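You operate a simulated robot arm through the tools that you are given. There is no shell and no other tool.

Carry out the task below with a simulated two-armed robot. There is one attempt and no reset: what you move stays moved.

Task
The wash runs on NORMAL by mistake: start it again on GENTLE.
Fine: pause and wait till the lock lamp is out; switch off and on to clear the programme; the lid stays shut.

The check looks at the end state, three seconds after you hand in, the way a careful person would. Anything else that was tipped, shoved, dropped, spilled or broken makes it a failure. Lids that push on must go on centred and level and be pressed home; caps that screw on are set level and turned clockwise until they are tight.

Robot
Two 7-joint arms with four-finger grippers on one trunk, on a base that moves. Base frame: it is fixed to the floor where the robot stands at the start and does not move with it; the origin is under the middle of the robot, x ahead of it, y to its left, z up. Lengths are in m, angles in rad, forces in N, time in s.
The left shoulder is at the start at [0.04, 0.181, 1.154], the right one opposite. With the tool pointing down near the work surface each hand reaches from about 0.1 to 0.78 m from the robot's upright axis, wherever it stands, measured 20 degrees to its own side. Places, roughly: big washer [0.6, 0.3, 0.6]; big washer lid [0.7, 0.3, 0.9]; big washer power button [0.6, -0.1, 0.9]; blue foot knob [0.5, -0.1, 0.2]; crumpled towel (16x6x6 cm) [0.7, 0.2, 0.6]; delay button [0.3, 0.4, 0.9]; extra rinse button [0.3, 0.3, 0.9]; level button [0.4, 0.3, 0.9]; orange foot knob [0.3, 0.3, 0.2]; programme dial [0.5, 0.1, 0.9]; red socket switch [1.3, -0.1, 1.1]; red tap handle [0.3, 0.7, 1]. Payload 3.67 kg a hand.
The tool frame of a hand sits at the grasp point between the pads (the TCP): z along the fingers, y along the line on which they close. The tips reach 0.028 m beyond it. The gripper opens to 0.112 m; its body begins 0.073 m behind the TCP.
Orientation is that of the tool frame in the base frame, as a unit quaternion [w, x, y, z]. With the fingers straight down and closing along the base's y, the tool's x points along the base's -x, its y along +y and its z along -z.

Tools
- The arms move only by the tool play_rows. It takes "left_series", "right_series" or both (then of equal length, played together; a hand with none holds still); each is a list of rows, each an object of numbers (a shift or turn left out is 0, a gripper value left out holds the last): "dx", "dy", "dz": the shift along the base's x, y, z in m; "rx", "ry", "rz": the turn, a rotation vector about the base's x, y, z in rad; "claw": the gripper command, from -1 (fully open) to 1 (shut), values between in proportion. In form: [{"dx": .., "dy": .., "dz": .., "rx": .., "ry": .., "rz": .., "claw": ..}, ...]. A call has 1 to 20 rows; each row is the pose to reach, as a shift and turn from the pose commanded when the call began. Rows are played at 5 a second. More than 0.05 m and 0.15 rad between two rows, or a gripper value outside its range, and nothing of the call is played. A pose out of reach is approached as far as the arm can. The call stops where the force on the tool passes 40 N (or 10 N more than at its start, if that is more) or the arm is blocked; 0.2 s more then pass. The fingers move at their own pace (about 0.0724 m/s each) and stop on an object; they squeeze with about 27 N. The grip force told is the motor's: it shows also when the fingers shut on nothing. Time passes only in rows, and 0.2 s behind the last, so rows that repeat a pose let the fingers close. The reply holds the time, the measured pose of the TCP, the force on the tool along the base axes, the opening and the grip force, in the units named above and with some noise, with the torque about the TCP (base axes, N m) and any sound that the robot's microphone picked up.
- Cameras (640 x 400 px; columns grow to the right, rows downward): "scene" is now at [0.0963, 0.0377, 1.3804]; the picture's right is [0.30, -0.95, -0.00], its down [-0.64, -0.20, -0.75] and it looks along [0.71, 0.22, -0.67] (base axes); focal length 214 px, centre (320, 200). "left" rides on the left gripper at [0.06, 0.018, -0.104] in its tool frame; the picture's right is [-0.29, 0.96, 0.00], its down [-0.80, -0.24, -0.55] and it looks along [-0.53, -0.16, 0.83] (tool axes); focal length 234 px, centre (320, 200). "right" rides on the right gripper at [0.06, -0.018, -0.104] in its tool frame; the picture's right is [0.29, 0.96, 0.00], its down [-0.80, 0.24, -0.55] and it looks along [-0.53, 0.16, 0.83] (tool axes); focal length 234 px, centre (320, 200). There is no depth. A picture from a camera that has moved, and an enlarged one, comes with that camera's place and axes in the base frame and with its lens. The place of the scene camera against the robot may be out by one fixed shift of up to 0.018 m in any direction.
- grab_frame(camera): a new picture of that camera. No time passes.
- move_column(by): moves the trunk up (or, below 0, down) by that many m; the arms and the scene camera ride with it, the base frame stays. It gives what a move gives, with no picture.
- base_move(legs): drives the robot by 1 to 6 legs, each [ahead, left, turn to the left] in m, m and rad, along the robot's own axes; the way and the turn of a leg run together, so that a leg with both is an arc; at most 1.5 m and 3.142 rad a leg. The arms and the cameras ride along, it lands a little off, and it stops where it bumps. It gives what a move gives.
- pan_tilt(pan, tilt): turns the head with the scene camera to pan (to the left, within 1.501 rad either way) and tilt (down, from -0.506 to 1.204), counted from straight ahead of the robot. It gives what a move gives.
- zoom(camera, box): a new picture of the part [left, top, right, bottom] of that camera's present view, enlarged. No time passes.
- job_done(): hands the job in; it is judged then, once.

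Places have to be worked out from the pictures, the camera data and where the tool is seen. Open the grippers and draw the arms clear of the work before you hand the job in, unless the task says otherwise.

The tools are called after "Emit:" as a command line: name --argument value ..., lists and objects as JSON in quotes. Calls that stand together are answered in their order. play_rows: Moves the arms, as the interface text tells. Its arguments: {"type":"object","properties":{"left_series":{"type":"array","items":{"type":"object","properties":{"dx":{"type":"number"},"dy":{"type":"number"},"dz":{"type":"number"},"rx":{"type":"number"},"ry":{"type":"number"},"rz":{"type":"number"},"claw":{"type":"number"}}}},"right_series":{"type":"array","items":{"type":"object","properties":{"dx":{"type":"number"},"dy":{"type":"number"},"dz":{"type":"number"},"rx":{"type":"number"},"ry":{"type":"number"},"rz":{"type":"number"},"claw":{"type":"number"}}}}},"required":[]} The other tools are called the same way: move_column (by) moves the trunk up or down; base_move (legs) drives the base; pan_tilt (pan, tilt) turns the head that bears the scene camera; grab_frame (camera) takes a picture; zoom (camera, box) takes an enlarged picture of a part of a camera's view; job_done () hands the job in.

At the start:

```text
time: 0.0
left_position: [0.4697, 0.1902, 1.2086]
left_tcp_rot: [0.0, -0.001, 1.0, 0.0]
left_wrist_force: [-0.6, 0.3, -0.1]
left_moment: [0.01, 0.04, 0.01]
left_grip_width: 0.1122
left_grip_force: 0.2
right_position: [0.5069, -0.257, 1.1747]
right_tcp_rot: [0.0, 0.0, 1.0, 0.0]
right_wrist_force: [0.5, -1.4, -1.1]
right_moment: [0.02, 0.02, 0.01]
right_grip_width: 0.1123
right_grip_force: 0.0
trunk travel left (down, up): [-0.275, 0.239]
robot x, y, heading: [-0.0004, 0.0036, 0.002]
head pan, tilt (commanded): [0.304, 0.73]
```

scene: 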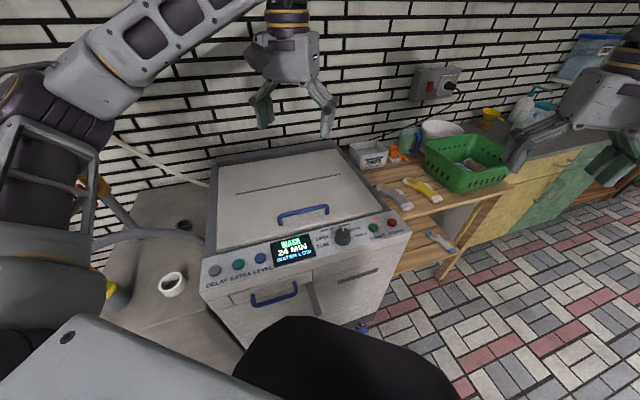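
right: 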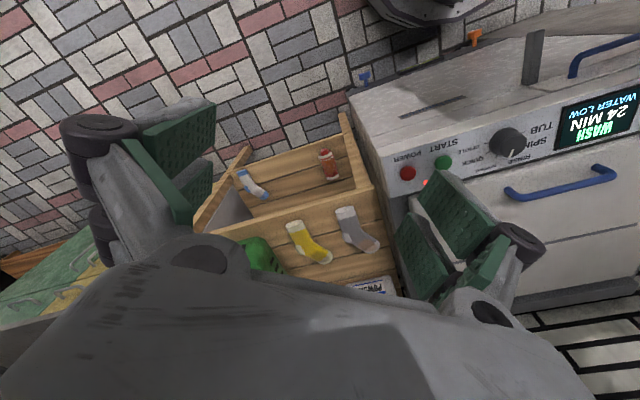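
left: 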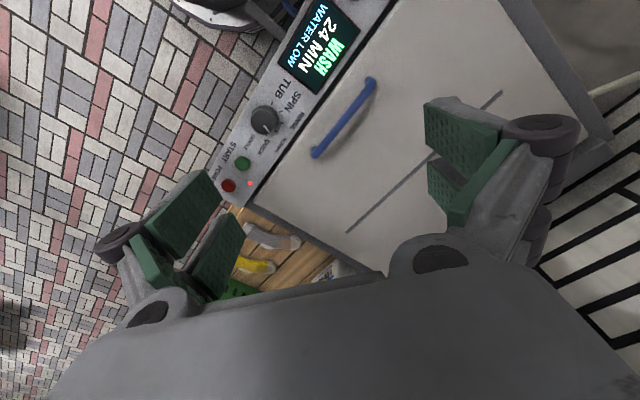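

The pictures show the washer's panel with display, dial, green START and red POWER buttons; I zoom in to read the labels.

Emit:
zoom --camera "scene" --box '[200, 190, 420, 300]'

Emit:
zoom --camera "right" --box '[380, 80, 640, 240]'

Emit:
zoom --camera "left" --box '[200, 0, 400, 210]'

```text
2.91 times, centred on (310, 245) of scene
camera zoom: at [0.0963, 0.0377, 1.3804], right [0.3, -0.95, 0.0], down [-0.64, -0.2, -0.75], along [0.71, 0.22, -0.67], focal length 624 px, centre (349, 69)
```

zoom: 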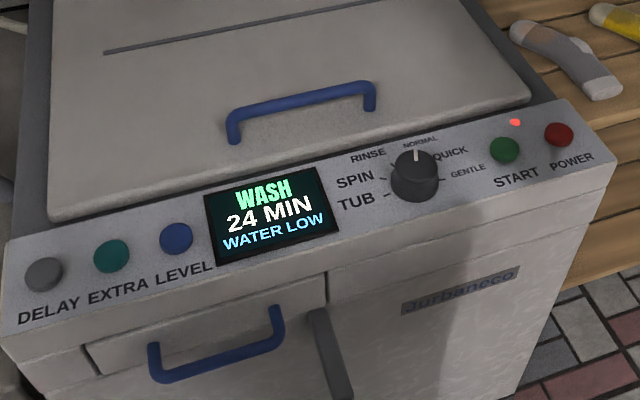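

```text
2.46 times, centred on (510, 160) of right
camera zoom: at [0.4468, -0.2751, 1.2795], right [-0.29, 0.96, 0.0], down [0.8, 0.24, 0.55], along [0.53, 0.16, -0.83], focal length 576 px, centre (-148, 298)
```

zoom: 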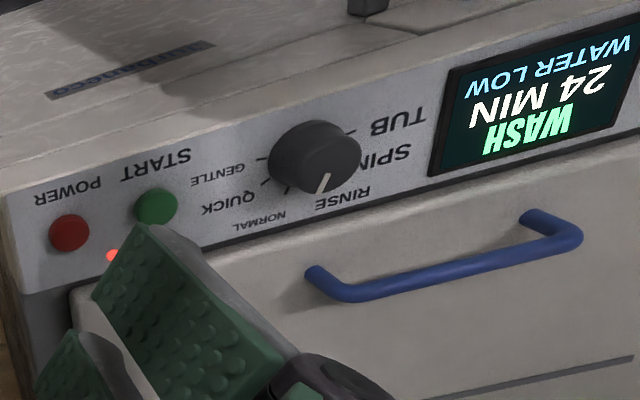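

```text
1.90 times, centred on (300, 105) of left
camera zoom: at [0.409, 0.2089, 1.3149], right [0.29, 0.96, 0.0], down [0.8, -0.24, 0.55], along [0.53, -0.16, -0.83], focal length 446 px, centre (358, 381)
```

zoom: 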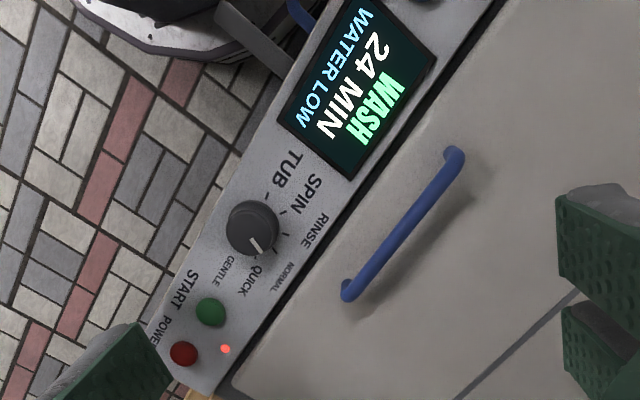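

POWER triangulates to about [0.594, -0.053, 0.879] and START to about [0.556, 0.000, 0.878], with the lock lamp lit near them. I shift the left hand outwards and bring the right hand's camera over the panel for a closer look at the dial.

Emit:
play_rows --left_series '[{"dy": 0.03}, {"dy": 0.06}, {"dy": 0.09}, {"dy": 0.12}, {"dy": 0.12}, {"dy": 0.12}]' --right_series '[{"dx": -0.017, "dy": 0.037, "dz": -0.012}, {"dx": -0.034, "dy": 0.077, "dz": -0.03}, {"dx": -0.051, "dy": 0.117, "dz": -0.05}, {"dx": -0.068, "dy": 0.157, "dz": -0.07}, {"dx": -0.085, "dy": 0.197, "dz": -0.09}, {"dx": -0.1, "dy": 0.235, "dz": -0.1}]'

Emit:
grab_frame --camera "right"

Emit:
grab_frame --camera "left"

```text
time: 1.4
left_position: [0.4683, 0.3127, 1.2082]
left_tcp_rot: [0.001, -0.001, 1.0, -0.001]
left_wrist_force: [-1.1, 0.7, 0.4]
left_moment: [-0.03, -0.06, -0.04]
left_grip_width: 0.112
left_grip_force: 0.0
right_position: [0.4096, -0.0297, 1.1008]
right_tcp_rot: [0.03, 0.001, 1.0, -0.001]
right_wrist_force: [-1.0, 0.4, -0.6]
right_moment: [-0.13, -0.02, -0.02]
right_grip_width: 0.112
right_grip_force: 0.1
right hand out of reach, approached as far as the arm can: row 6
trunk travel left (down, up): [-0.275, 0.239]
robot x, y, heading: [-0.0013, 0.0014, -0.002]
head pan, tilt (commanded): [0.304, 0.73]
```

```text
taken
camera right: at [0.3436, -0.0479, 1.2007], right [-0.28, 0.96, -0.02], down [0.76, 0.24, 0.6], along [0.58, 0.16, -0.8], focal length 234 px, centre (320, 200)
```

right: 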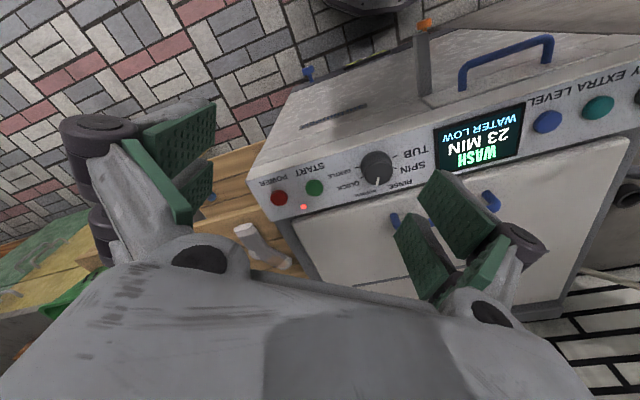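

```text
taken
camera left: at [0.4081, 0.3317, 1.3153], right [0.29, 0.96, 0.0], down [0.8, -0.24, 0.56], along [0.53, -0.16, -0.83], focal length 234 px, centre (320, 200)
```

left: 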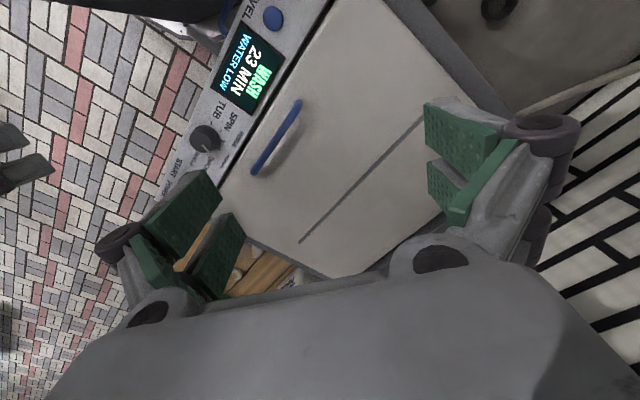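

The right camera now shows the panel closer; the display has counted to 23 MIN. I zoom in on the dial, buttons and lamp.

Emit:
zoom --camera "right" --box '[250, 120, 450, 245]'

Emit:
zoom --camera "left" --box '[150, 0, 310, 200]'

```text
3.20 times, centred on (350, 182) of right
camera zoom: at [0.3436, -0.0479, 1.2007], right [-0.28, 0.96, -0.02], down [0.76, 0.24, 0.6], along [0.58, 0.16, -0.8], focal length 749 px, centre (224, 256)
```

zoom: 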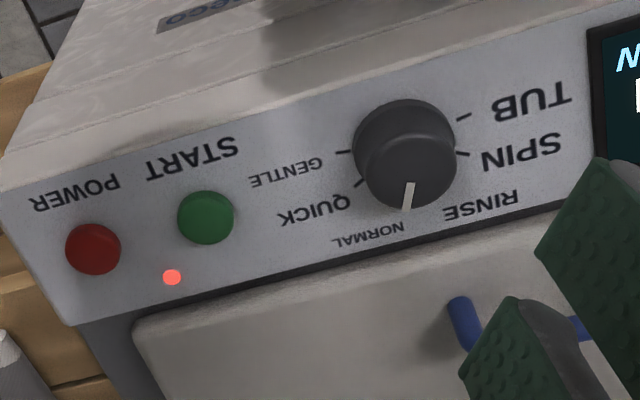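

```text
2.00 times, centred on (230, 100) of left
camera zoom: at [0.4081, 0.3317, 1.3153], right [0.29, 0.96, 0.0], down [0.8, -0.24, 0.56], along [0.53, -0.16, -0.83], focal length 468 px, centre (500, 400)
```

zoom: 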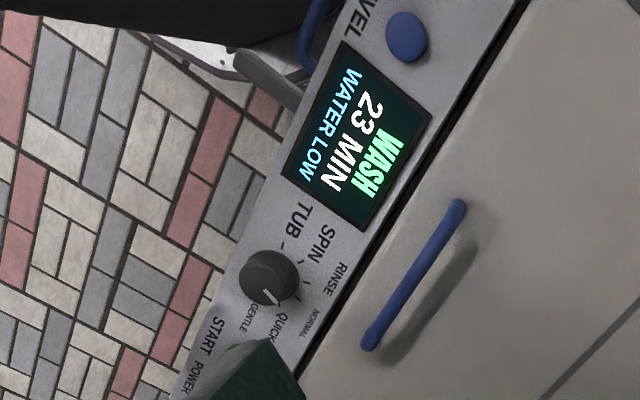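

The lamp is at about [0.605, -0.008, 0.876] and the panel is nearly level at about z = 0.87. I close the right gripper and look at the shape of the closed fingertips before pressing.

Emit:
play_rows --right_series '[{"dx": 0.03, "claw": 1}, {"dx": 0.06, "claw": 1}, {"dx": 0.08, "claw": 1}, {"dx": 0.08, "claw": 1}, {"dx": 0.08, "claw": 1}]'

Emit:
grab_frame --camera "right"

Emit:
grab_frame --camera "scene"

```text
time: 2.6
left_position: [0.4711, 0.3126, 1.2072]
left_tcp_rot: [0.0, -0.001, 1.0, 0.0]
left_wrist_force: [-0.6, -0.8, 0.2]
left_moment: [-0.01, 0.02, 0.0]
left_grip_width: 0.1119
left_grip_force: 0.1
right_position: [0.4509, -0.0434, 1.093]
right_tcp_rot: [0.0, 0.0, 1.0, 0.0]
right_wrist_force: [-1.1, -0.3, -0.3]
right_moment: [-0.01, -0.01, 0.04]
right_grip_width: 0.0001
right_grip_force: 27.7
right hand out of reach, approached as far as the arm can: row 1, 2, 3, 4, 5
trunk travel left (down, up): [-0.275, 0.239]
robot x, y, heading: [0.0044, -0.0022, -0.004]
head pan, tilt (commanded): [0.304, 0.73]
```

```text
taken
camera right: at [0.3908, -0.0618, 1.1962], right [-0.29, 0.96, 0.0], down [0.8, 0.24, 0.55], along [0.53, 0.16, -0.83], focal length 234 px, centre (320, 200)
```

right: 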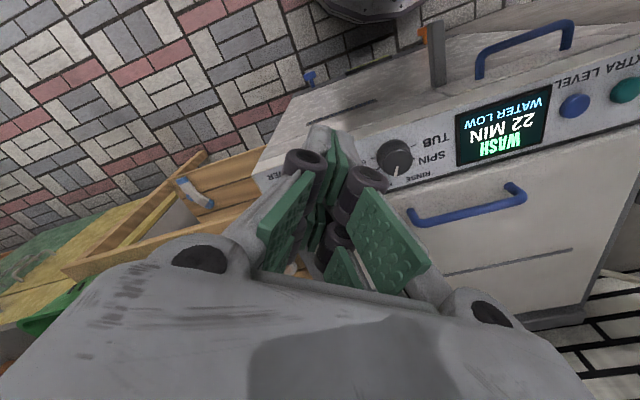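

```text
taken
camera scene: at [0.0964, 0.0378, 1.3803], right [0.3, -0.95, 0.0], down [-0.64, -0.2, -0.75], along [0.71, 0.22, -0.67], focal length 214 px, centre (320, 200)
```

scene: 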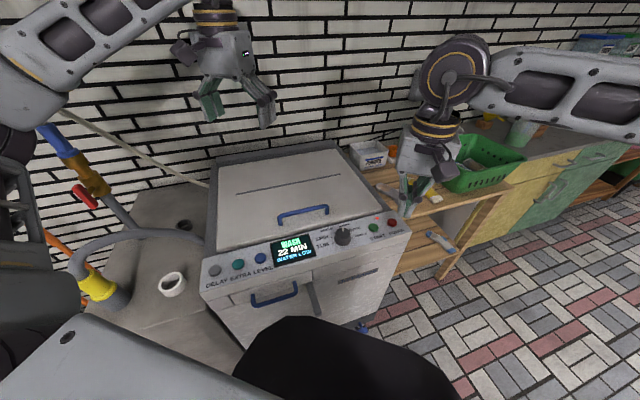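

The hand stopped short of the commanded place, which looks like a joint limit with this yaw. I zoom in on the closed fingers and then try yawing the tool to line up with the panel.

Emit:
zoom --camera "right" --box '[220, 110, 460, 290]'

Emit:
zoom --camera "scene" --box '[340, 90, 500, 250]'

Emit:
play_rows --right_series '[{"rz": 0.12}, {"rz": 0.24}, {"rz": 0.36}, {"rz": 0.48}, {"rz": 0.6}]'

Emit:
grab_frame --camera "right"

```text
2.22 times, centred on (340, 200) of right
camera zoom: at [0.3908, -0.0618, 1.1962], right [-0.29, 0.96, 0.0], down [0.8, 0.24, 0.55], along [0.53, 0.16, -0.83], focal length 520 px, centre (276, 200)
```

zoom: 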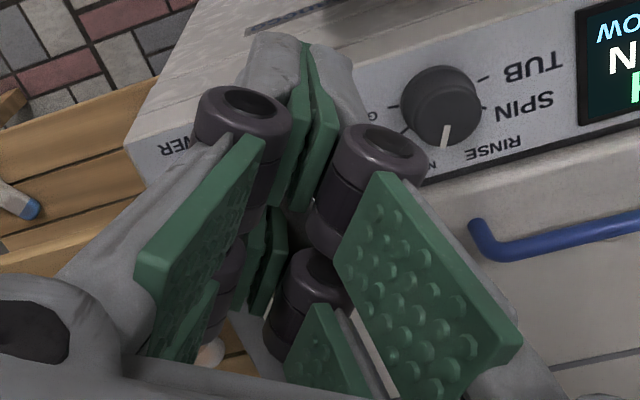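

```text
2.50 times, centred on (420, 170) of scene
camera zoom: at [0.0964, 0.0378, 1.3803], right [0.3, -0.95, 0.0], down [-0.64, -0.2, -0.75], along [0.71, 0.22, -0.67], focal length 536 px, centre (70, 275)
```

zoom: 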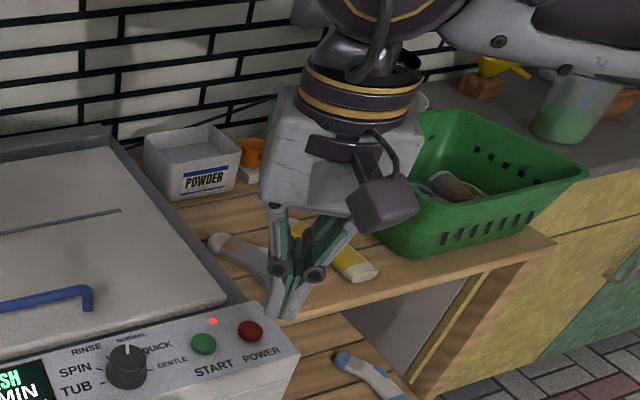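

```text
time: 3.8
left_position: [0.4706, 0.3114, 1.2082]
left_tcp_rot: [0.0, 0.0, 1.0, 0.0]
left_wrist_force: [-0.7, 0.3, 0.2]
left_moment: [0.03, -0.01, 0.0]
left_grip_width: 0.1124
left_grip_force: 0.0
right_position: [0.4521, -0.0437, 1.0933]
right_tcp_rot: [-0.001, -0.295, 0.955, 0.0]
right_wrist_force: [0.9, 0.2, 0.1]
right_moment: [-0.04, -0.01, -0.02]
right_grip_width: 0.0
right_grip_force: 26.8
trunk travel left (down, up): [-0.275, 0.239]
robot x, y, heading: [-0.0019, 0.0008, -0.005]
head pan, tilt (commanded): [0.304, 0.73]
```

```text
taken
camera right: at [0.4122, -0.0926, 1.1964], right [-0.78, 0.63, 0.0], down [0.52, 0.65, 0.55], along [0.35, 0.43, -0.83], focal length 234 px, centre (320, 200)
```

right: 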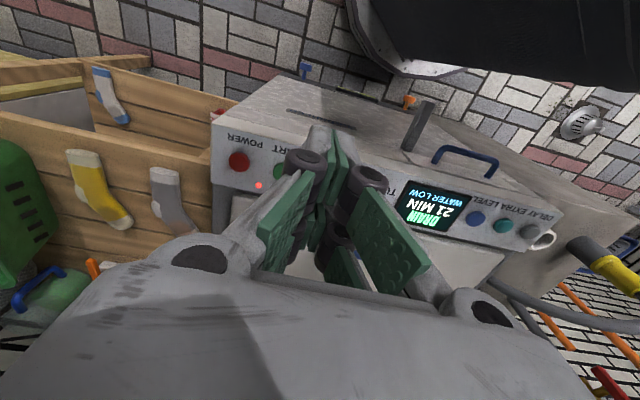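

The yaw worked without reach trouble, and the display seems to be changing to a DRAIN stage at 21 MIN. I move the closed right hand to hover over START, about [0.541, -0.010, 0.94], so that the rear finger pair is over the button.

Emit:
play_rows --right_series '[{"dx": 0.02, "dy": 0.008, "dz": -0.03}, {"dx": 0.042, "dy": 0.016, "dz": -0.062}, {"dx": 0.066, "dy": 0.026, "dz": -0.095}, {"dx": 0.089, "dy": 0.034, "dz": -0.13}, {"dx": 0.089, "dy": 0.034, "dz": -0.153}, {"dx": 0.089, "dy": 0.034, "dz": -0.153}]'

Emit:
grab_frame --camera "right"

Emit:
grab_frame --camera "scene"

Emit:
zoom --camera "scene" --box '[260, 180, 420, 280]'

```text
time: 5.2
left_position: [0.4721, 0.3113, 1.2089]
left_tcp_rot: [0.0, 0.0, 1.0, 0.0]
left_wrist_force: [0.5, 0.0, -0.6]
left_moment: [-0.01, -0.07, 0.01]
left_grip_width: 0.1121
left_grip_force: 0.0
right_position: [0.5065, -0.0749, 0.9602]
right_tcp_rot: [0.001, -0.296, 0.955, 0.0]
right_wrist_force: [0.2, 0.2, 0.3]
right_moment: [-0.01, 0.01, 0.02]
right_grip_width: 0.0
right_grip_force: 27.4
right hand out of reach, approached as far as the arm can: row 1, 2, 3, 4, 5, 6
trunk travel left (down, up): [-0.275, 0.239]
robot x, y, heading: [-0.0, 0.0007, -0.0]
head pan, tilt (commanded): [0.304, 0.73]
```

```text
taken
camera right: at [0.4667, -0.1234, 1.0647], right [-0.78, 0.63, 0.0], down [0.52, 0.65, 0.56], along [0.35, 0.43, -0.83], focal length 234 px, centre (320, 200)
```

right: 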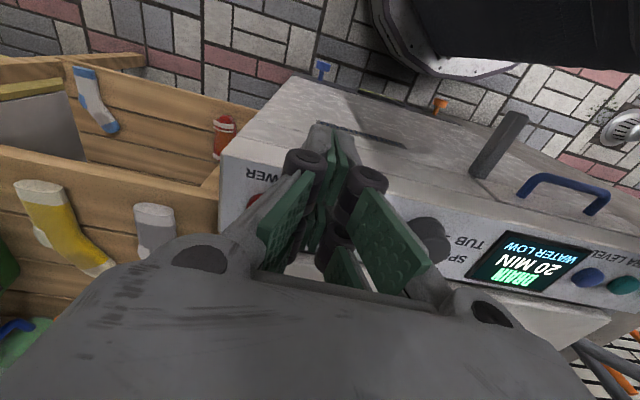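

```text
taken
camera scene: at [0.0961, 0.0378, 1.3804], right [0.3, -0.95, 0.0], down [-0.64, -0.2, -0.75], along [0.71, 0.22, -0.67], focal length 214 px, centre (320, 200)
```

scene: 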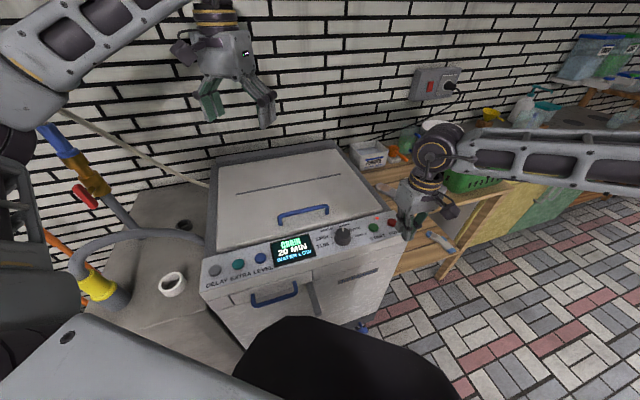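

```text
4.00 times, centred on (340, 230) of scene
camera zoom: at [0.0961, 0.0378, 1.3804], right [0.3, -0.95, 0.0], down [-0.64, -0.2, -0.75], along [0.71, 0.22, -0.67], focal length 858 px, centre (240, 80)
```

zoom: 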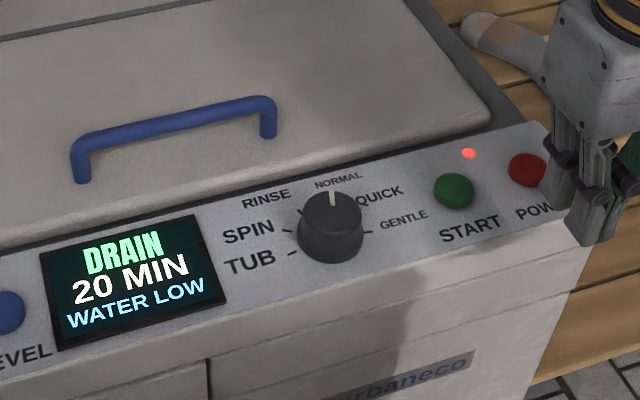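

The right arm cannot cross to the robot's midline, so START has to lie more to the robot's right; the lock lamp is still lit, DRAIN 20 MIN, dial at NORMAL. I raise the hand and look left to check the room for a base turn.

Emit:
play_rows --right_series '[{"dx": -0.01, "dy": -0.005, "dz": 0.045}, {"dx": -0.02, "dy": -0.01, "dz": 0.09}, {"dx": -0.03, "dy": -0.015, "dz": 0.12}]'

Emit:
pan_tilt --pan 1.2 --tilt 0.5

Emit:
grab_frame --camera "scene"

Emit:
pan_tilt --pan 0.5 --tilt 1.1

Emit:
grab_frame --camera "scene"

```text
time: 6.0
left_position: [0.4705, 0.3114, 1.2098]
left_tcp_rot: [0.0, -0.001, 1.0, 0.0]
left_wrist_force: [0.4, 0.0, -0.3]
left_moment: [0.01, -0.01, 0.02]
left_grip_width: 0.112
left_grip_force: 0.0
right_position: [0.4802, -0.0894, 1.0816]
right_tcp_rot: [0.0, -0.295, 0.956, 0.0]
right_wrist_force: [-0.2, -0.2, 0.4]
right_moment: [-0.02, -0.01, -0.01]
right_grip_width: 0.0
right_grip_force: 27.1
trunk travel left (down, up): [-0.275, 0.239]
robot x, y, heading: [-0.0037, -0.0008, -0.001]
head pan, tilt (commanded): [0.304, 0.73]
```

```text
time: 7.2
left_position: [0.4712, 0.3124, 1.2083]
left_tcp_rot: [0.0, -0.002, 1.0, 0.0]
left_wrist_force: [-1.0, -0.2, -0.3]
left_moment: [-0.01, 0.05, 0.01]
left_grip_width: 0.112
left_grip_force: 0.1
right_position: [0.4809, -0.0888, 1.0795]
right_tcp_rot: [-0.001, -0.295, 0.955, 0.0]
right_wrist_force: [0.5, 0.0, 0.6]
right_moment: [0.0, 0.02, 0.0]
right_grip_width: 0.0003
right_grip_force: 26.7
trunk travel left (down, up): [-0.275, 0.239]
robot x, y, heading: [0.0002, 0.003, 0.0]
head pan, tilt (commanded): [1.201, 0.499]
```

```text
taken
camera scene: at [0.0494, 0.0975, 1.4006], right [0.93, -0.36, 0.0], down [-0.17, -0.45, -0.88], along [0.32, 0.82, -0.48], focal length 214 px, centre (320, 200)
```

scene: 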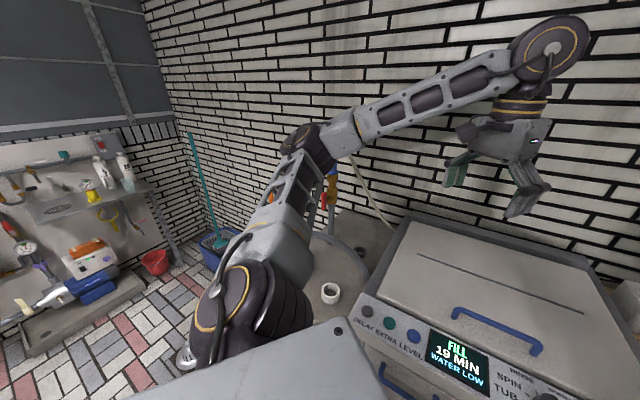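

```text
time: 8.3
left_position: [0.4705, 0.3114, 1.2088]
left_tcp_rot: [0.0, -0.001, 1.0, 0.0]
left_wrist_force: [0.4, -0.2, 0.2]
left_moment: [0.01, 0.0, 0.0]
left_grip_width: 0.112
left_grip_force: 0.2
right_position: [0.4809, -0.0888, 1.0807]
right_tcp_rot: [0.0, -0.295, 0.955, -0.001]
right_wrist_force: [-0.6, -0.1, -0.2]
right_moment: [-0.01, 0.01, 0.03]
right_grip_width: 0.0002
right_grip_force: 26.9
trunk travel left (down, up): [-0.275, 0.239]
robot x, y, heading: [0.0005, 0.0039, 0.001]
head pan, tilt (commanded): [0.499, 1.1]
```

```text
taken
camera scene: at [0.0718, 0.043, 1.3529], right [0.48, -0.88, 0.0], down [-0.78, -0.43, -0.45], along [0.4, 0.22, -0.89], focal length 214 px, centre (320, 200)
```

scene: 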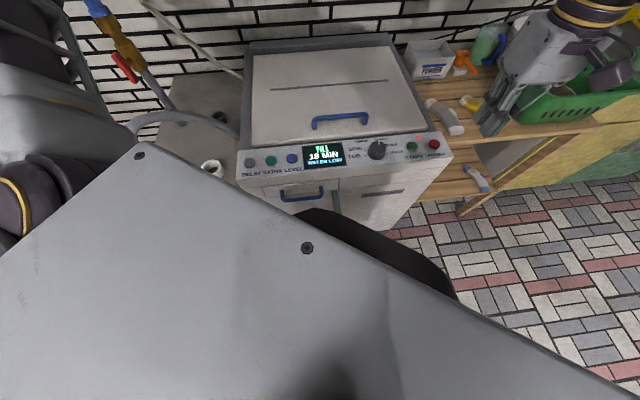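

The base is round and the space to the left is free, with the tap well beyond the elbow's sweep. I turn the robot left by 0.5 rad so the panel lies to the right arm's own side.

Emit:
base_move --legs '[[0, 0, 0.5]]'

Emit:
pan_tilt --pan -0.1 --tilt 0.8

Emit:
grab_frame --camera "scene"

Emit:
grab_frame --camera "right"

```text
time: 10.2
left_position: [0.266, 0.4997, 1.2086]
left_tcp_rot: [0.0, -0.246, 0.969, 0.001]
left_wrist_force: [-0.4, -0.2, -0.4]
left_moment: [0.01, 0.0, 0.04]
left_grip_width: 0.1123
left_grip_force: 0.0
right_position: [0.4659, 0.1512, 1.0812]
right_tcp_rot: [0.0, -0.521, 0.854, 0.0]
right_wrist_force: [0.5, 0.4, 0.5]
right_moment: [0.01, 0.0, 0.0]
right_grip_width: 0.0
right_grip_force: 27.3
trunk travel left (down, up): [-0.275, 0.239]
robot x, y, heading: [-0.0009, 0.0005, 0.498]
head pan, tilt (commanded): [0.499, 1.1]
```

```text
time: 11.2
left_position: [0.2654, 0.499, 1.209]
left_tcp_rot: [0.0, -0.246, 0.969, -0.001]
left_wrist_force: [0.3, -0.6, 1.4]
left_moment: [0.01, 0.0, -0.05]
left_grip_width: 0.1118
left_grip_force: 0.1
right_position: [0.466, 0.1522, 1.0814]
right_tcp_rot: [0.001, -0.521, 0.854, -0.001]
right_wrist_force: [0.5, 0.0, 0.8]
right_moment: [0.0, -0.03, -0.01]
right_grip_width: 0.0
right_grip_force: 26.7
trunk travel left (down, up): [-0.275, 0.239]
robot x, y, heading: [-0.0013, 0.0027, 0.496]
head pan, tilt (commanded): [-0.099, 0.799]
```

```text
taken
camera scene: at [0.0882, 0.0536, 1.3746], right [0.39, -0.92, 0.0], down [-0.66, -0.28, -0.7], along [0.64, 0.27, -0.72], focal length 214 px, centre (320, 200)
```

scene: 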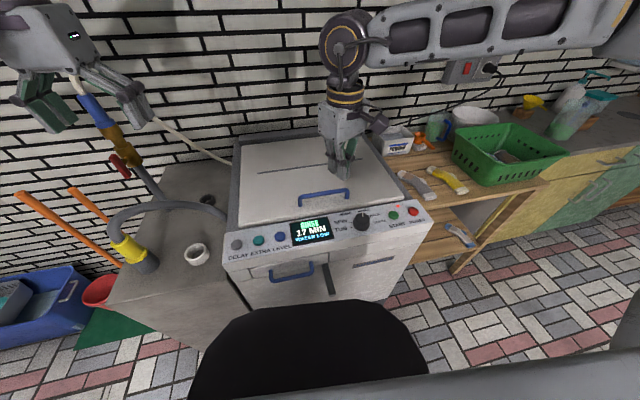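

```text
taken
camera right: at [0.4538, 0.0899, 1.1844], right [-0.98, 0.18, 0.0], down [0.15, 0.82, 0.55], along [0.1, 0.54, -0.83], focal length 234 px, centre (320, 200)
```

right: 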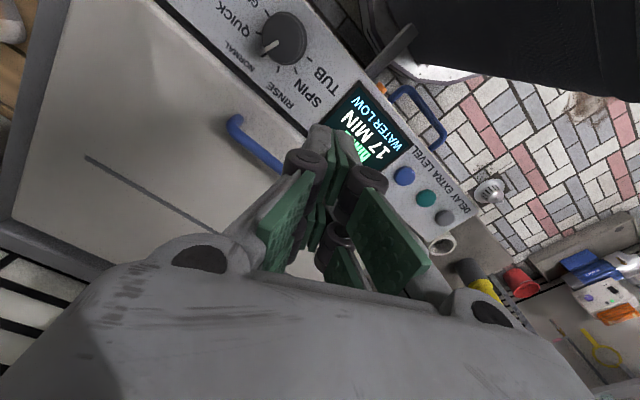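

The turn went well; the lamp appears still lit and the display counts on. I move the closed right hand over START, turning it back to line up with the panel.

Emit:
play_rows --right_series '[{"dx": 0.018, "dy": -0.04, "rz": -0.12}, {"dx": 0.037, "dy": -0.081, "rz": -0.24}, {"dx": 0.056, "dy": -0.122, "rz": -0.36}, {"dx": 0.075, "dy": -0.162, "rz": -0.48}, {"dx": 0.075, "dy": -0.162, "dz": -0.045, "rz": -0.48}, {"dx": 0.075, "dy": -0.162, "dz": -0.09, "rz": -0.48}, {"dx": 0.075, "dy": -0.162, "dz": -0.131, "rz": -0.48}, {"dx": 0.075, "dy": -0.162, "dz": -0.141, "rz": -0.48}]'

Emit:
zoom --camera "scene" --box '[280, 150, 460, 270]'

Emit:
grab_frame --camera "right"

```text
time: 13.0
left_position: [0.2663, 0.4988, 1.2081]
left_tcp_rot: [0.0, -0.246, 0.969, 0.0]
left_wrist_force: [0.1, 0.0, 1.0]
left_moment: [-0.04, 0.01, 0.0]
left_grip_width: 0.112
left_grip_force: 0.2
right_position: [0.5406, -0.0112, 0.938]
right_tcp_rot: [0.0, -0.304, 0.953, 0.0]
right_wrist_force: [-0.7, -0.2, 0.4]
right_moment: [0.05, 0.0, 0.02]
right_grip_width: 0.0
right_grip_force: 26.9
trunk travel left (down, up): [-0.275, 0.239]
robot x, y, heading: [-0.001, 0.0022, 0.494]
head pan, tilt (commanded): [-0.099, 0.799]
```

```text
3.33 times, centred on (370, 210) of scene
camera zoom: at [0.0881, 0.0539, 1.3746], right [0.39, -0.92, 0.0], down [-0.66, -0.28, -0.7], along [0.64, 0.27, -0.72], focal length 715 px, centre (153, 167)
```

zoom: 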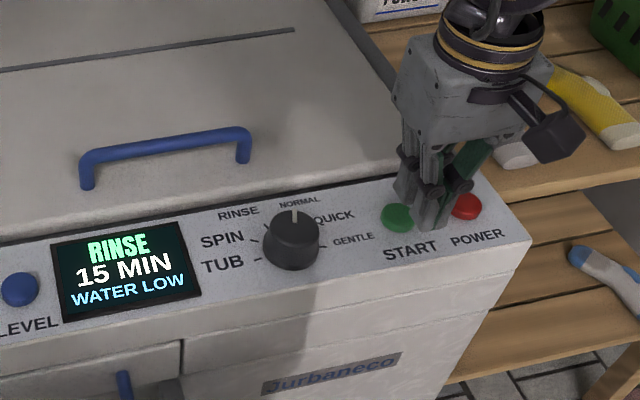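

```text
taken
camera right: at [0.5013, -0.0604, 1.0426], right [-0.79, 0.61, 0.0], down [0.51, 0.66, 0.55], along [0.34, 0.44, -0.83], focal length 234 px, centre (320, 200)
```

right: 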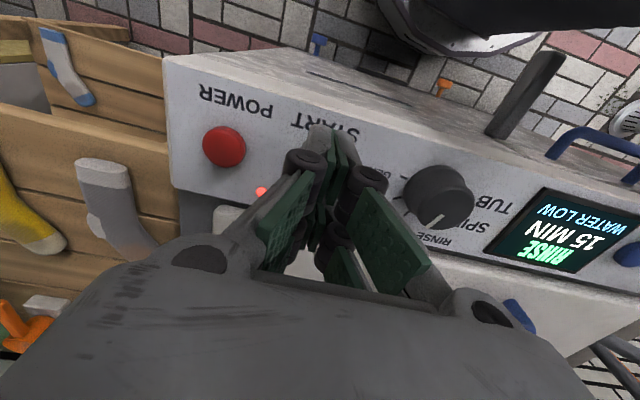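

The hand hovers at [0.541, -0.011, 0.938], and by projection the rear finger pair is right over START. I press down slightly past the estimated contact at 0.906 and come back up.

Emit:
play_rows --right_series '[{"dz": -0.02}, {"dz": -0.03}, {"dz": -0.036}, {"dz": -0.038}, {"dz": -0.02}, {"dz": 0.01}]'

Emit:
zoom --camera "scene" --box '[280, 150, 460, 270]'

Emit:
grab_frame --camera "right"

```text
time: 14.4
left_position: [0.2649, 0.4977, 1.209]
left_tcp_rot: [0.0, -0.246, 0.969, 0.0]
left_wrist_force: [-0.6, -0.1, 0.3]
left_moment: [0.0, -0.03, 0.02]
left_grip_width: 0.1122
left_grip_force: 0.1
right_position: [0.5396, -0.0103, 0.9496]
right_tcp_rot: [0.0, -0.304, 0.953, 0.0]
right_wrist_force: [1.0, 0.1, 0.8]
right_moment: [0.02, -0.01, 0.0]
right_grip_width: 0.0
right_grip_force: 35.6
trunk travel left (down, up): [-0.275, 0.239]
robot x, y, heading: [-0.0018, 0.0029, 0.498]
head pan, tilt (commanded): [-0.099, 0.799]
heard: click
```

```text
3.33 times, centred on (370, 210) of scene
camera zoom: at [0.0873, 0.0534, 1.3747], right [0.39, -0.92, 0.0], down [-0.66, -0.28, -0.7], along [0.64, 0.27, -0.72], focal length 715 px, centre (153, 167)
```

zoom: 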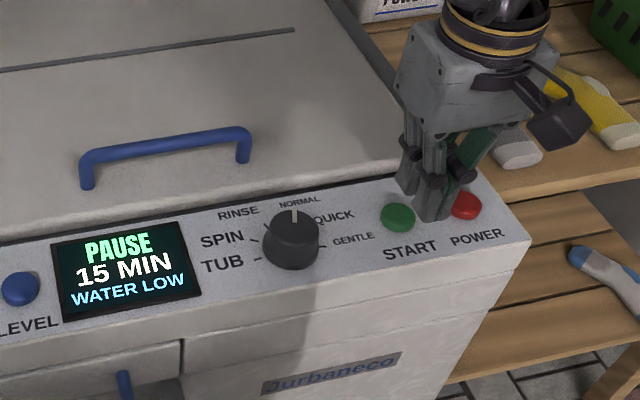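

```text
taken
camera right: at [0.5004, -0.0597, 1.0541], right [-0.79, 0.61, 0.0], down [0.51, 0.66, 0.55], along [0.34, 0.44, -0.83], focal length 234 px, centre (320, 200)
```

right: 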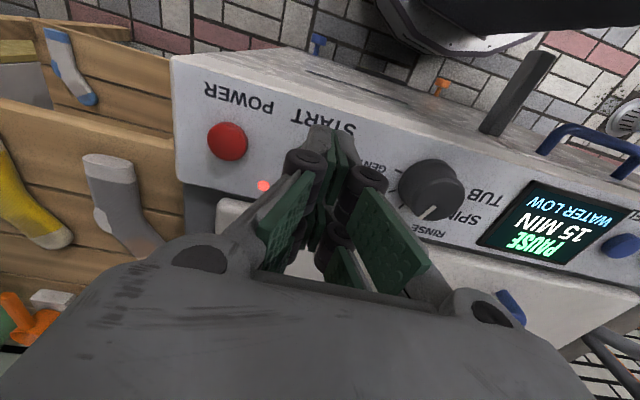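

The display shows PAUSE but the lock lamp still glows. I shift over POWER at hover height while waiting, and watch the lamp.

Emit:
play_rows --right_series '[{"dx": 0.019, "dy": -0.0265, "dz": 0.01}, {"dx": 0.038, "dy": -0.053, "dz": 0.01}, {"dx": 0.038, "dy": -0.053, "dz": 0.0}, {"dx": 0.038, "dy": -0.053, "dz": 0.0}, {"dx": 0.038, "dy": -0.053, "dz": 0.0}]'

Emit:
zoom --camera "scene" --box '[280, 150, 460, 270]'

Emit:
grab_frame --camera "right"

```text
time: 15.6
left_position: [0.2647, 0.4988, 1.2091]
left_tcp_rot: [0.0, -0.246, 0.969, 0.0]
left_wrist_force: [-0.6, -0.3, -0.7]
left_moment: [0.02, -0.01, 0.03]
left_grip_width: 0.112
left_grip_force: 0.0
right_position: [0.5783, -0.0636, 0.9487]
right_tcp_rot: [0.001, -0.303, 0.953, 0.0]
right_wrist_force: [0.0, -0.2, 0.5]
right_moment: [0.02, 0.0, 0.0]
right_grip_width: 0.0
right_grip_force: 35.9
trunk travel left (down, up): [-0.275, 0.239]
robot x, y, heading: [-0.0004, 0.0012, 0.491]
head pan, tilt (commanded): [-0.099, 0.799]
```

```text
3.33 times, centred on (370, 210) of scene
camera zoom: at [0.0884, 0.0537, 1.3746], right [0.39, -0.92, 0.0], down [-0.66, -0.28, -0.7], along [0.64, 0.27, -0.72], focal length 715 px, centre (153, 167)
```

zoom: 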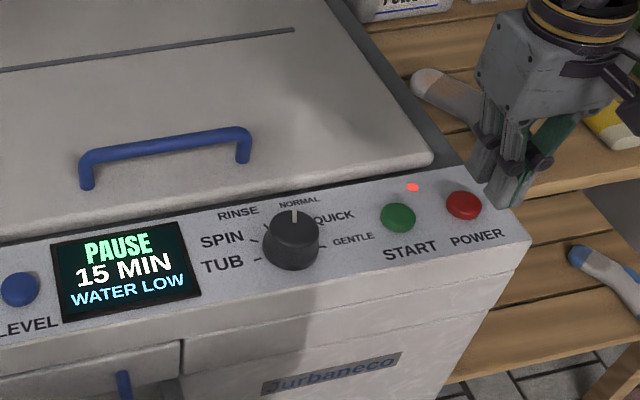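

```text
taken
camera right: at [0.5393, -0.1128, 1.0529], right [-0.79, 0.61, 0.0], down [0.51, 0.66, 0.55], along [0.34, 0.44, -0.83], focal length 234 px, centre (320, 200)
```

right: 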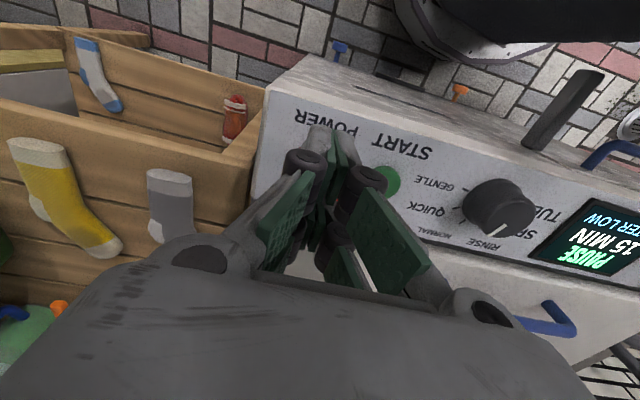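

The triangulated POWER position matches the picture, and the lamp is still on. I wait a few seconds holding still.

Emit:
play_rows --right_series '[{"dz": 0}, {"dz": 0}, {"dz": 0}, {"dz": 0}, {"dz": 0}, {"dz": 0}, {"dz": 0}, {"dz": 0}, {"dz": 0}, {"dz": 0}, {"dz": 0}, {"dz": 0}, {"dz": 0}, {"dz": 0}, {"dz": 0}]'

Emit:
zoom --camera "scene" --box '[280, 150, 460, 270]'

```text
time: 18.8
left_position: [0.2663, 0.4985, 1.2095]
left_tcp_rot: [0.0, -0.247, 0.969, 0.0]
left_wrist_force: [-0.5, 0.4, -0.5]
left_moment: [0.02, -0.03, 0.01]
left_grip_width: 0.1122
left_grip_force: 0.1
right_position: [0.5793, -0.0632, 0.9497]
right_tcp_rot: [0.0, -0.303, 0.953, 0.0]
right_wrist_force: [-0.1, -0.3, 0.1]
right_moment: [-0.02, -0.02, -0.02]
right_grip_width: 0.0001
right_grip_force: 35.6
trunk travel left (down, up): [-0.275, 0.239]
robot x, y, heading: [0.0001, -0.0014, 0.496]
head pan, tilt (commanded): [-0.099, 0.799]
```

```text
3.33 times, centred on (370, 210) of scene
camera zoom: at [0.0883, 0.0535, 1.3746], right [0.39, -0.92, 0.0], down [-0.66, -0.28, -0.7], along [0.64, 0.27, -0.72], focal length 715 px, centre (153, 167)
```

zoom: 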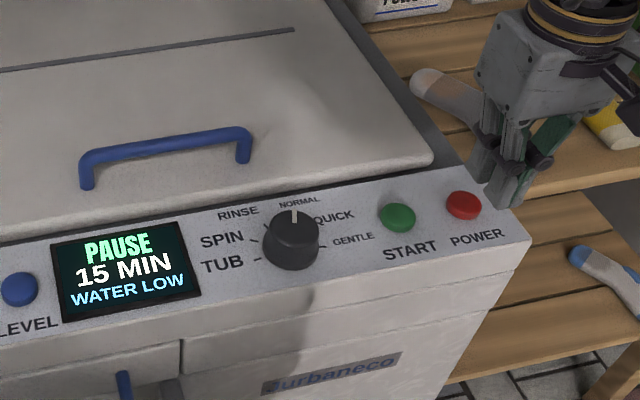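

The lock lamp is out, so I press POWER once to switch off.

Emit:
play_rows --right_series '[{"dz": -0.02}, {"dz": -0.035}, {"dz": -0.044}, {"dz": -0.049}, {"dz": -0.03}, {"dz": 0.0}]'

Emit:
zoom --camera "scene" --box '[280, 150, 460, 270]'

```text
time: 20.2
left_position: [0.2638, 0.4971, 1.2093]
left_tcp_rot: [0.001, -0.246, 0.969, 0.0]
left_wrist_force: [-0.3, 0.0, -0.3]
left_moment: [-0.01, -0.01, 0.04]
left_grip_width: 0.1121
left_grip_force: 0.0
right_position: [0.5786, -0.0662, 0.9506]
right_tcp_rot: [0.0, -0.304, 0.953, 0.0]
right_wrist_force: [0.0, -0.2, -0.8]
right_moment: [-0.02, -0.05, 0.01]
right_grip_width: 0.0
right_grip_force: 35.8
trunk travel left (down, up): [-0.275, 0.239]
robot x, y, heading: [-0.0001, 0.0013, 0.494]
head pan, tilt (commanded): [-0.099, 0.799]
heard: click
```

```text
3.33 times, centred on (370, 210) of scene
camera zoom: at [0.0871, 0.0534, 1.3747], right [0.39, -0.92, 0.0], down [-0.66, -0.28, -0.7], along [0.64, 0.27, -0.72], focal length 715 px, centre (153, 167)
```

zoom: 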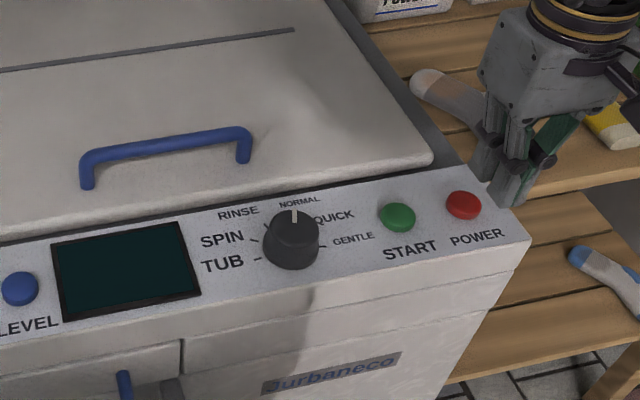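

The display is dark. I press POWER again to switch it back on.

Emit:
play_rows --right_series '[{"dz": -0.02}, {"dz": -0.035}, {"dz": -0.044}, {"dz": -0.049}, {"dz": -0.03}, {"dz": 0.0}]'

Emit:
zoom --camera "scene" --box '[280, 150, 460, 270]'

```text
time: 21.6
left_position: [0.2654, 0.4984, 1.2098]
left_tcp_rot: [0.001, -0.246, 0.969, 0.0]
left_wrist_force: [-0.9, -0.5, 0.3]
left_moment: [0.01, -0.02, -0.02]
left_grip_width: 0.1119
left_grip_force: 0.1
right_position: [0.5784, -0.0642, 0.9492]
right_tcp_rot: [-0.001, -0.304, 0.953, 0.0]
right_wrist_force: [0.4, -0.2, 1.1]
right_moment: [0.0, -0.04, -0.02]
right_grip_width: 0.0002
right_grip_force: 36.1
trunk travel left (down, up): [-0.275, 0.239]
robot x, y, heading: [0.0009, -0.0002, 0.499]
head pan, tilt (commanded): [-0.099, 0.799]
heard: click
```

```text
3.33 times, centred on (370, 210) of scene
camera zoom: at [0.0871, 0.0533, 1.3747], right [0.39, -0.92, 0.0], down [-0.66, -0.28, -0.7], along [0.64, 0.27, -0.72], focal length 715 px, centre (153, 167)
```

zoom: 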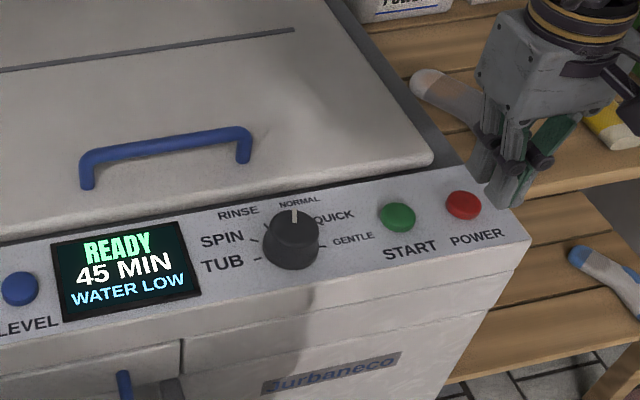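

The display reads READY, 45 MIN, WATER LOW, with the programme cleared. I raise the hand, move it over the dial (about [0.49, 0.085]) and open the fingers to see the pointer and ticks from close up.

Emit:
play_rows --right_series '[{"dz": 0.045}, {"dz": 0.08}, {"dx": -0.024, "dy": 0.036, "dz": 0.09}, {"dx": -0.048, "dy": 0.072, "dz": 0.09, "claw": -1}, {"dx": -0.072, "dy": 0.108, "dz": 0.09, "claw": -1}, {"dx": -0.094, "dy": 0.143, "dz": 0.09, "claw": -1}, {"dx": -0.094, "dy": 0.143, "dz": 0.09, "claw": -1}]'

Emit:
grab_frame --camera "right"

Emit:
zoom --camera "scene" --box '[280, 150, 460, 270]'

```text
time: 23.2
left_position: [0.2661, 0.4977, 1.2082]
left_tcp_rot: [0.001, -0.246, 0.969, 0.0]
left_wrist_force: [0.1, -0.6, 0.2]
left_moment: [0.02, 0.03, -0.01]
left_grip_width: 0.1123
left_grip_force: 0.1
right_position: [0.4853, 0.0802, 1.0394]
right_tcp_rot: [0.0, -0.303, 0.953, 0.001]
right_wrist_force: [-0.5, -0.1, 0.9]
right_moment: [0.04, -0.01, -0.01]
right_grip_width: 0.1117
right_grip_force: 0.1
trunk travel left (down, up): [-0.275, 0.239]
robot x, y, heading: [0.0002, -0.0001, 0.494]
head pan, tilt (commanded): [-0.099, 0.799]
```

```text
taken
camera right: at [0.4464, 0.0304, 1.1434], right [-0.79, 0.62, 0.0], down [0.51, 0.66, 0.56], along [0.34, 0.44, -0.83], focal length 234 px, centre (320, 200)
```

right: 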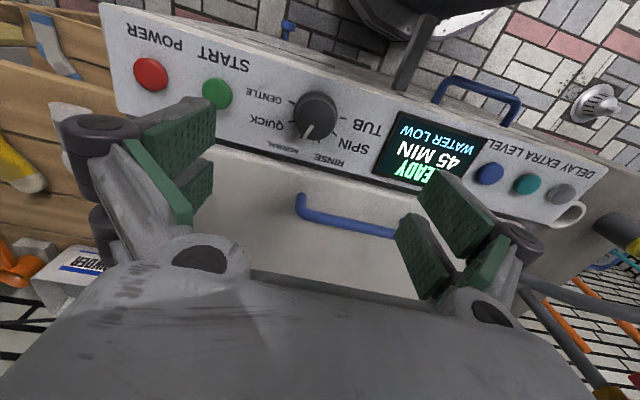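

```text
3.33 times, centred on (370, 210) of scene
camera zoom: at [0.0885, 0.0521, 1.3747], right [0.39, -0.92, 0.0], down [-0.66, -0.28, -0.7], along [0.64, 0.27, -0.72], focal length 715 px, centre (153, 167)
```

zoom: 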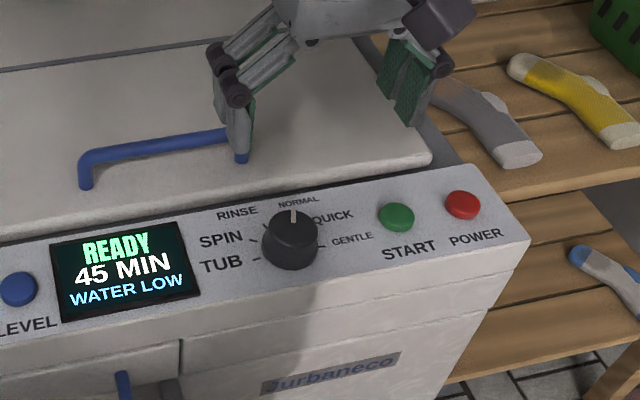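

Emit:
zoom --camera "right" --box '[220, 60, 400, 180]'

Emit:
zoom --camera "scene" --box '[330, 195, 390, 235]'

```text
3.33 times, centred on (310, 120) of right
camera zoom: at [0.4464, 0.0304, 1.1434], right [-0.79, 0.62, 0.0], down [0.51, 0.66, 0.56], along [0.34, 0.44, -0.83], focal length 781 px, centre (353, 467)
```

zoom: 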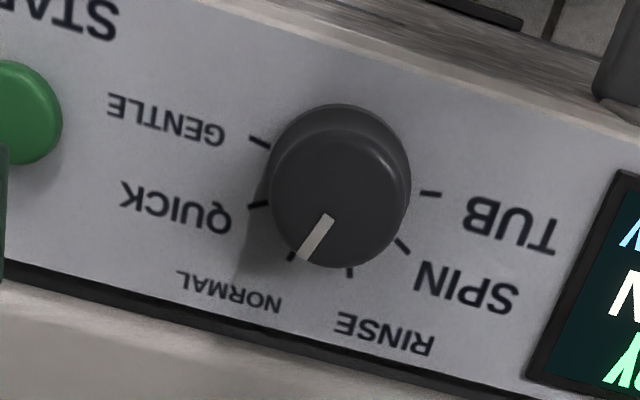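

```text
10.00 times, centred on (360, 215) of scene
camera zoom: at [0.0885, 0.0521, 1.3747], right [0.39, -0.92, 0.0], down [-0.66, -0.28, -0.7], along [0.64, 0.27, -0.72], focal length 2145 px, centre (-80, 50)
```

zoom: 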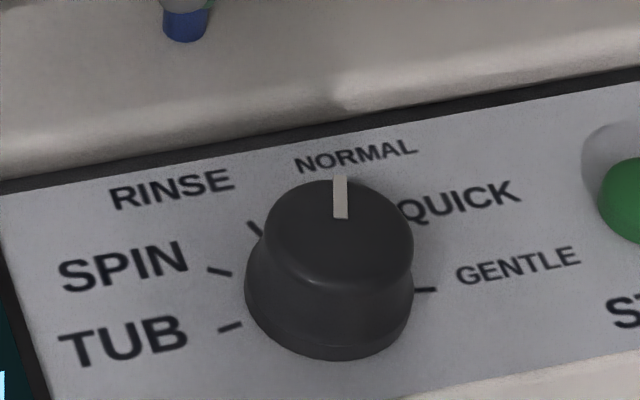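

The knob axis is at about [0.4895, 0.0795], its pointer at roughly 19° (NORMAL), with the ticks about 40° apart, so GENTLE is near -61°: a clockwise turn of about 1.39 rad. I pre-turn the hand +0.55 rad, narrow the fingers and come down to just above the knob to check centring.

Emit:
play_rows --right_series '[{"dx": 0.004, "rz": 0.14, "claw": -0.4}, {"dx": 0.004, "rz": 0.28, "claw": -0.4}, {"dx": 0.004, "rz": 0.42, "claw": -0.4}, {"dx": 0.004, "dz": -0.03, "rz": 0.55, "claw": -0.4}, {"dx": 0.004, "dz": -0.07, "rz": 0.55, "claw": -0.4}, {"dx": 0.004, "dz": -0.09, "rz": 0.55, "claw": -0.4}, {"dx": 0.004, "dz": -0.09, "rz": 0.55, "claw": -0.4}]'

Emit:
grab_frame --camera "right"

Emit:
zoom --camera "right" --box '[220, 80, 440, 230]'

Emit:
zoom --camera "scene" --box '[300, 150, 420, 250]'

```text
time: 24.8
left_position: [0.2655, 0.498, 1.2079]
left_tcp_rot: [0.001, -0.246, 0.969, 0.0]
left_wrist_force: [-0.1, -0.1, 0.2]
left_moment: [0.04, -0.06, 0.0]
left_grip_width: 0.1119
left_grip_force: 0.1
right_position: [0.4897, 0.0796, 0.9492]
right_tcp_rot: [-0.001, -0.551, 0.834, 0.0]
right_wrist_force: [0.1, -0.1, -0.1]
right_moment: [0.0, 0.0, -0.01]
right_grip_width: 0.0779
right_grip_force: 0.1
trunk travel left (down, up): [-0.275, 0.239]
robot x, y, heading: [-0.0019, -0.0023, 0.5]
head pan, tilt (commanded): [-0.099, 0.799]
```

```text
taken
camera right: at [0.4816, 0.0176, 1.0526], right [-0.99, 0.11, 0.0], down [0.09, 0.83, 0.55], along [0.06, 0.55, -0.83], focal length 234 px, centre (320, 200)
```

right: 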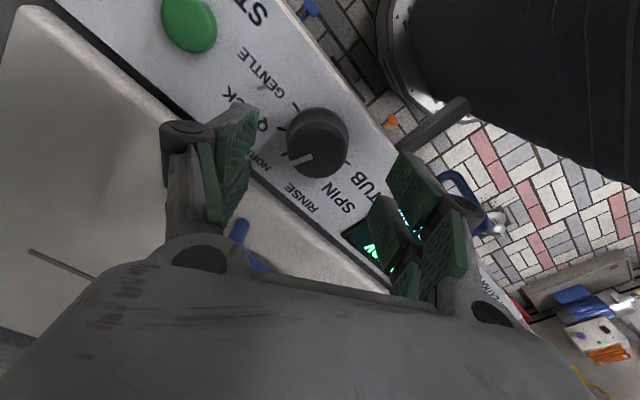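

```text
2.67 times, centred on (330, 155) of right
camera zoom: at [0.4816, 0.0176, 1.0526], right [-0.99, 0.11, 0.0], down [0.09, 0.83, 0.55], along [0.06, 0.55, -0.83], focal length 624 px, centre (293, 320)
```

zoom: 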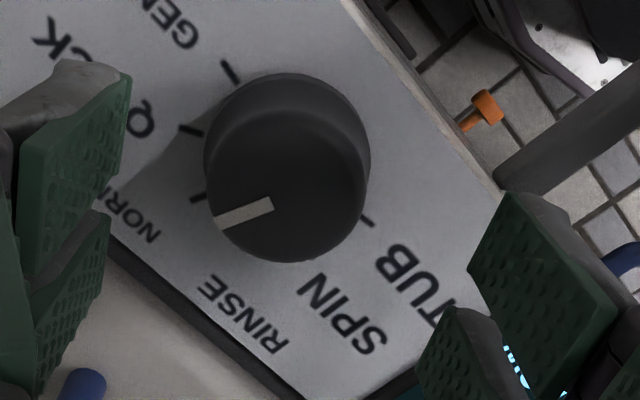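

```text
4.00 times, centred on (360, 200) of scene
camera zoom: at [0.0881, 0.0534, 1.3747], right [0.39, -0.92, 0.0], down [-0.66, -0.28, -0.7], along [0.64, 0.27, -0.72], focal length 858 px, centre (160, 200)
```

zoom: 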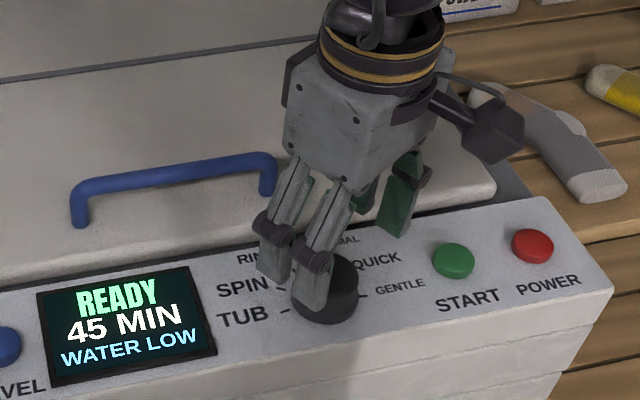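

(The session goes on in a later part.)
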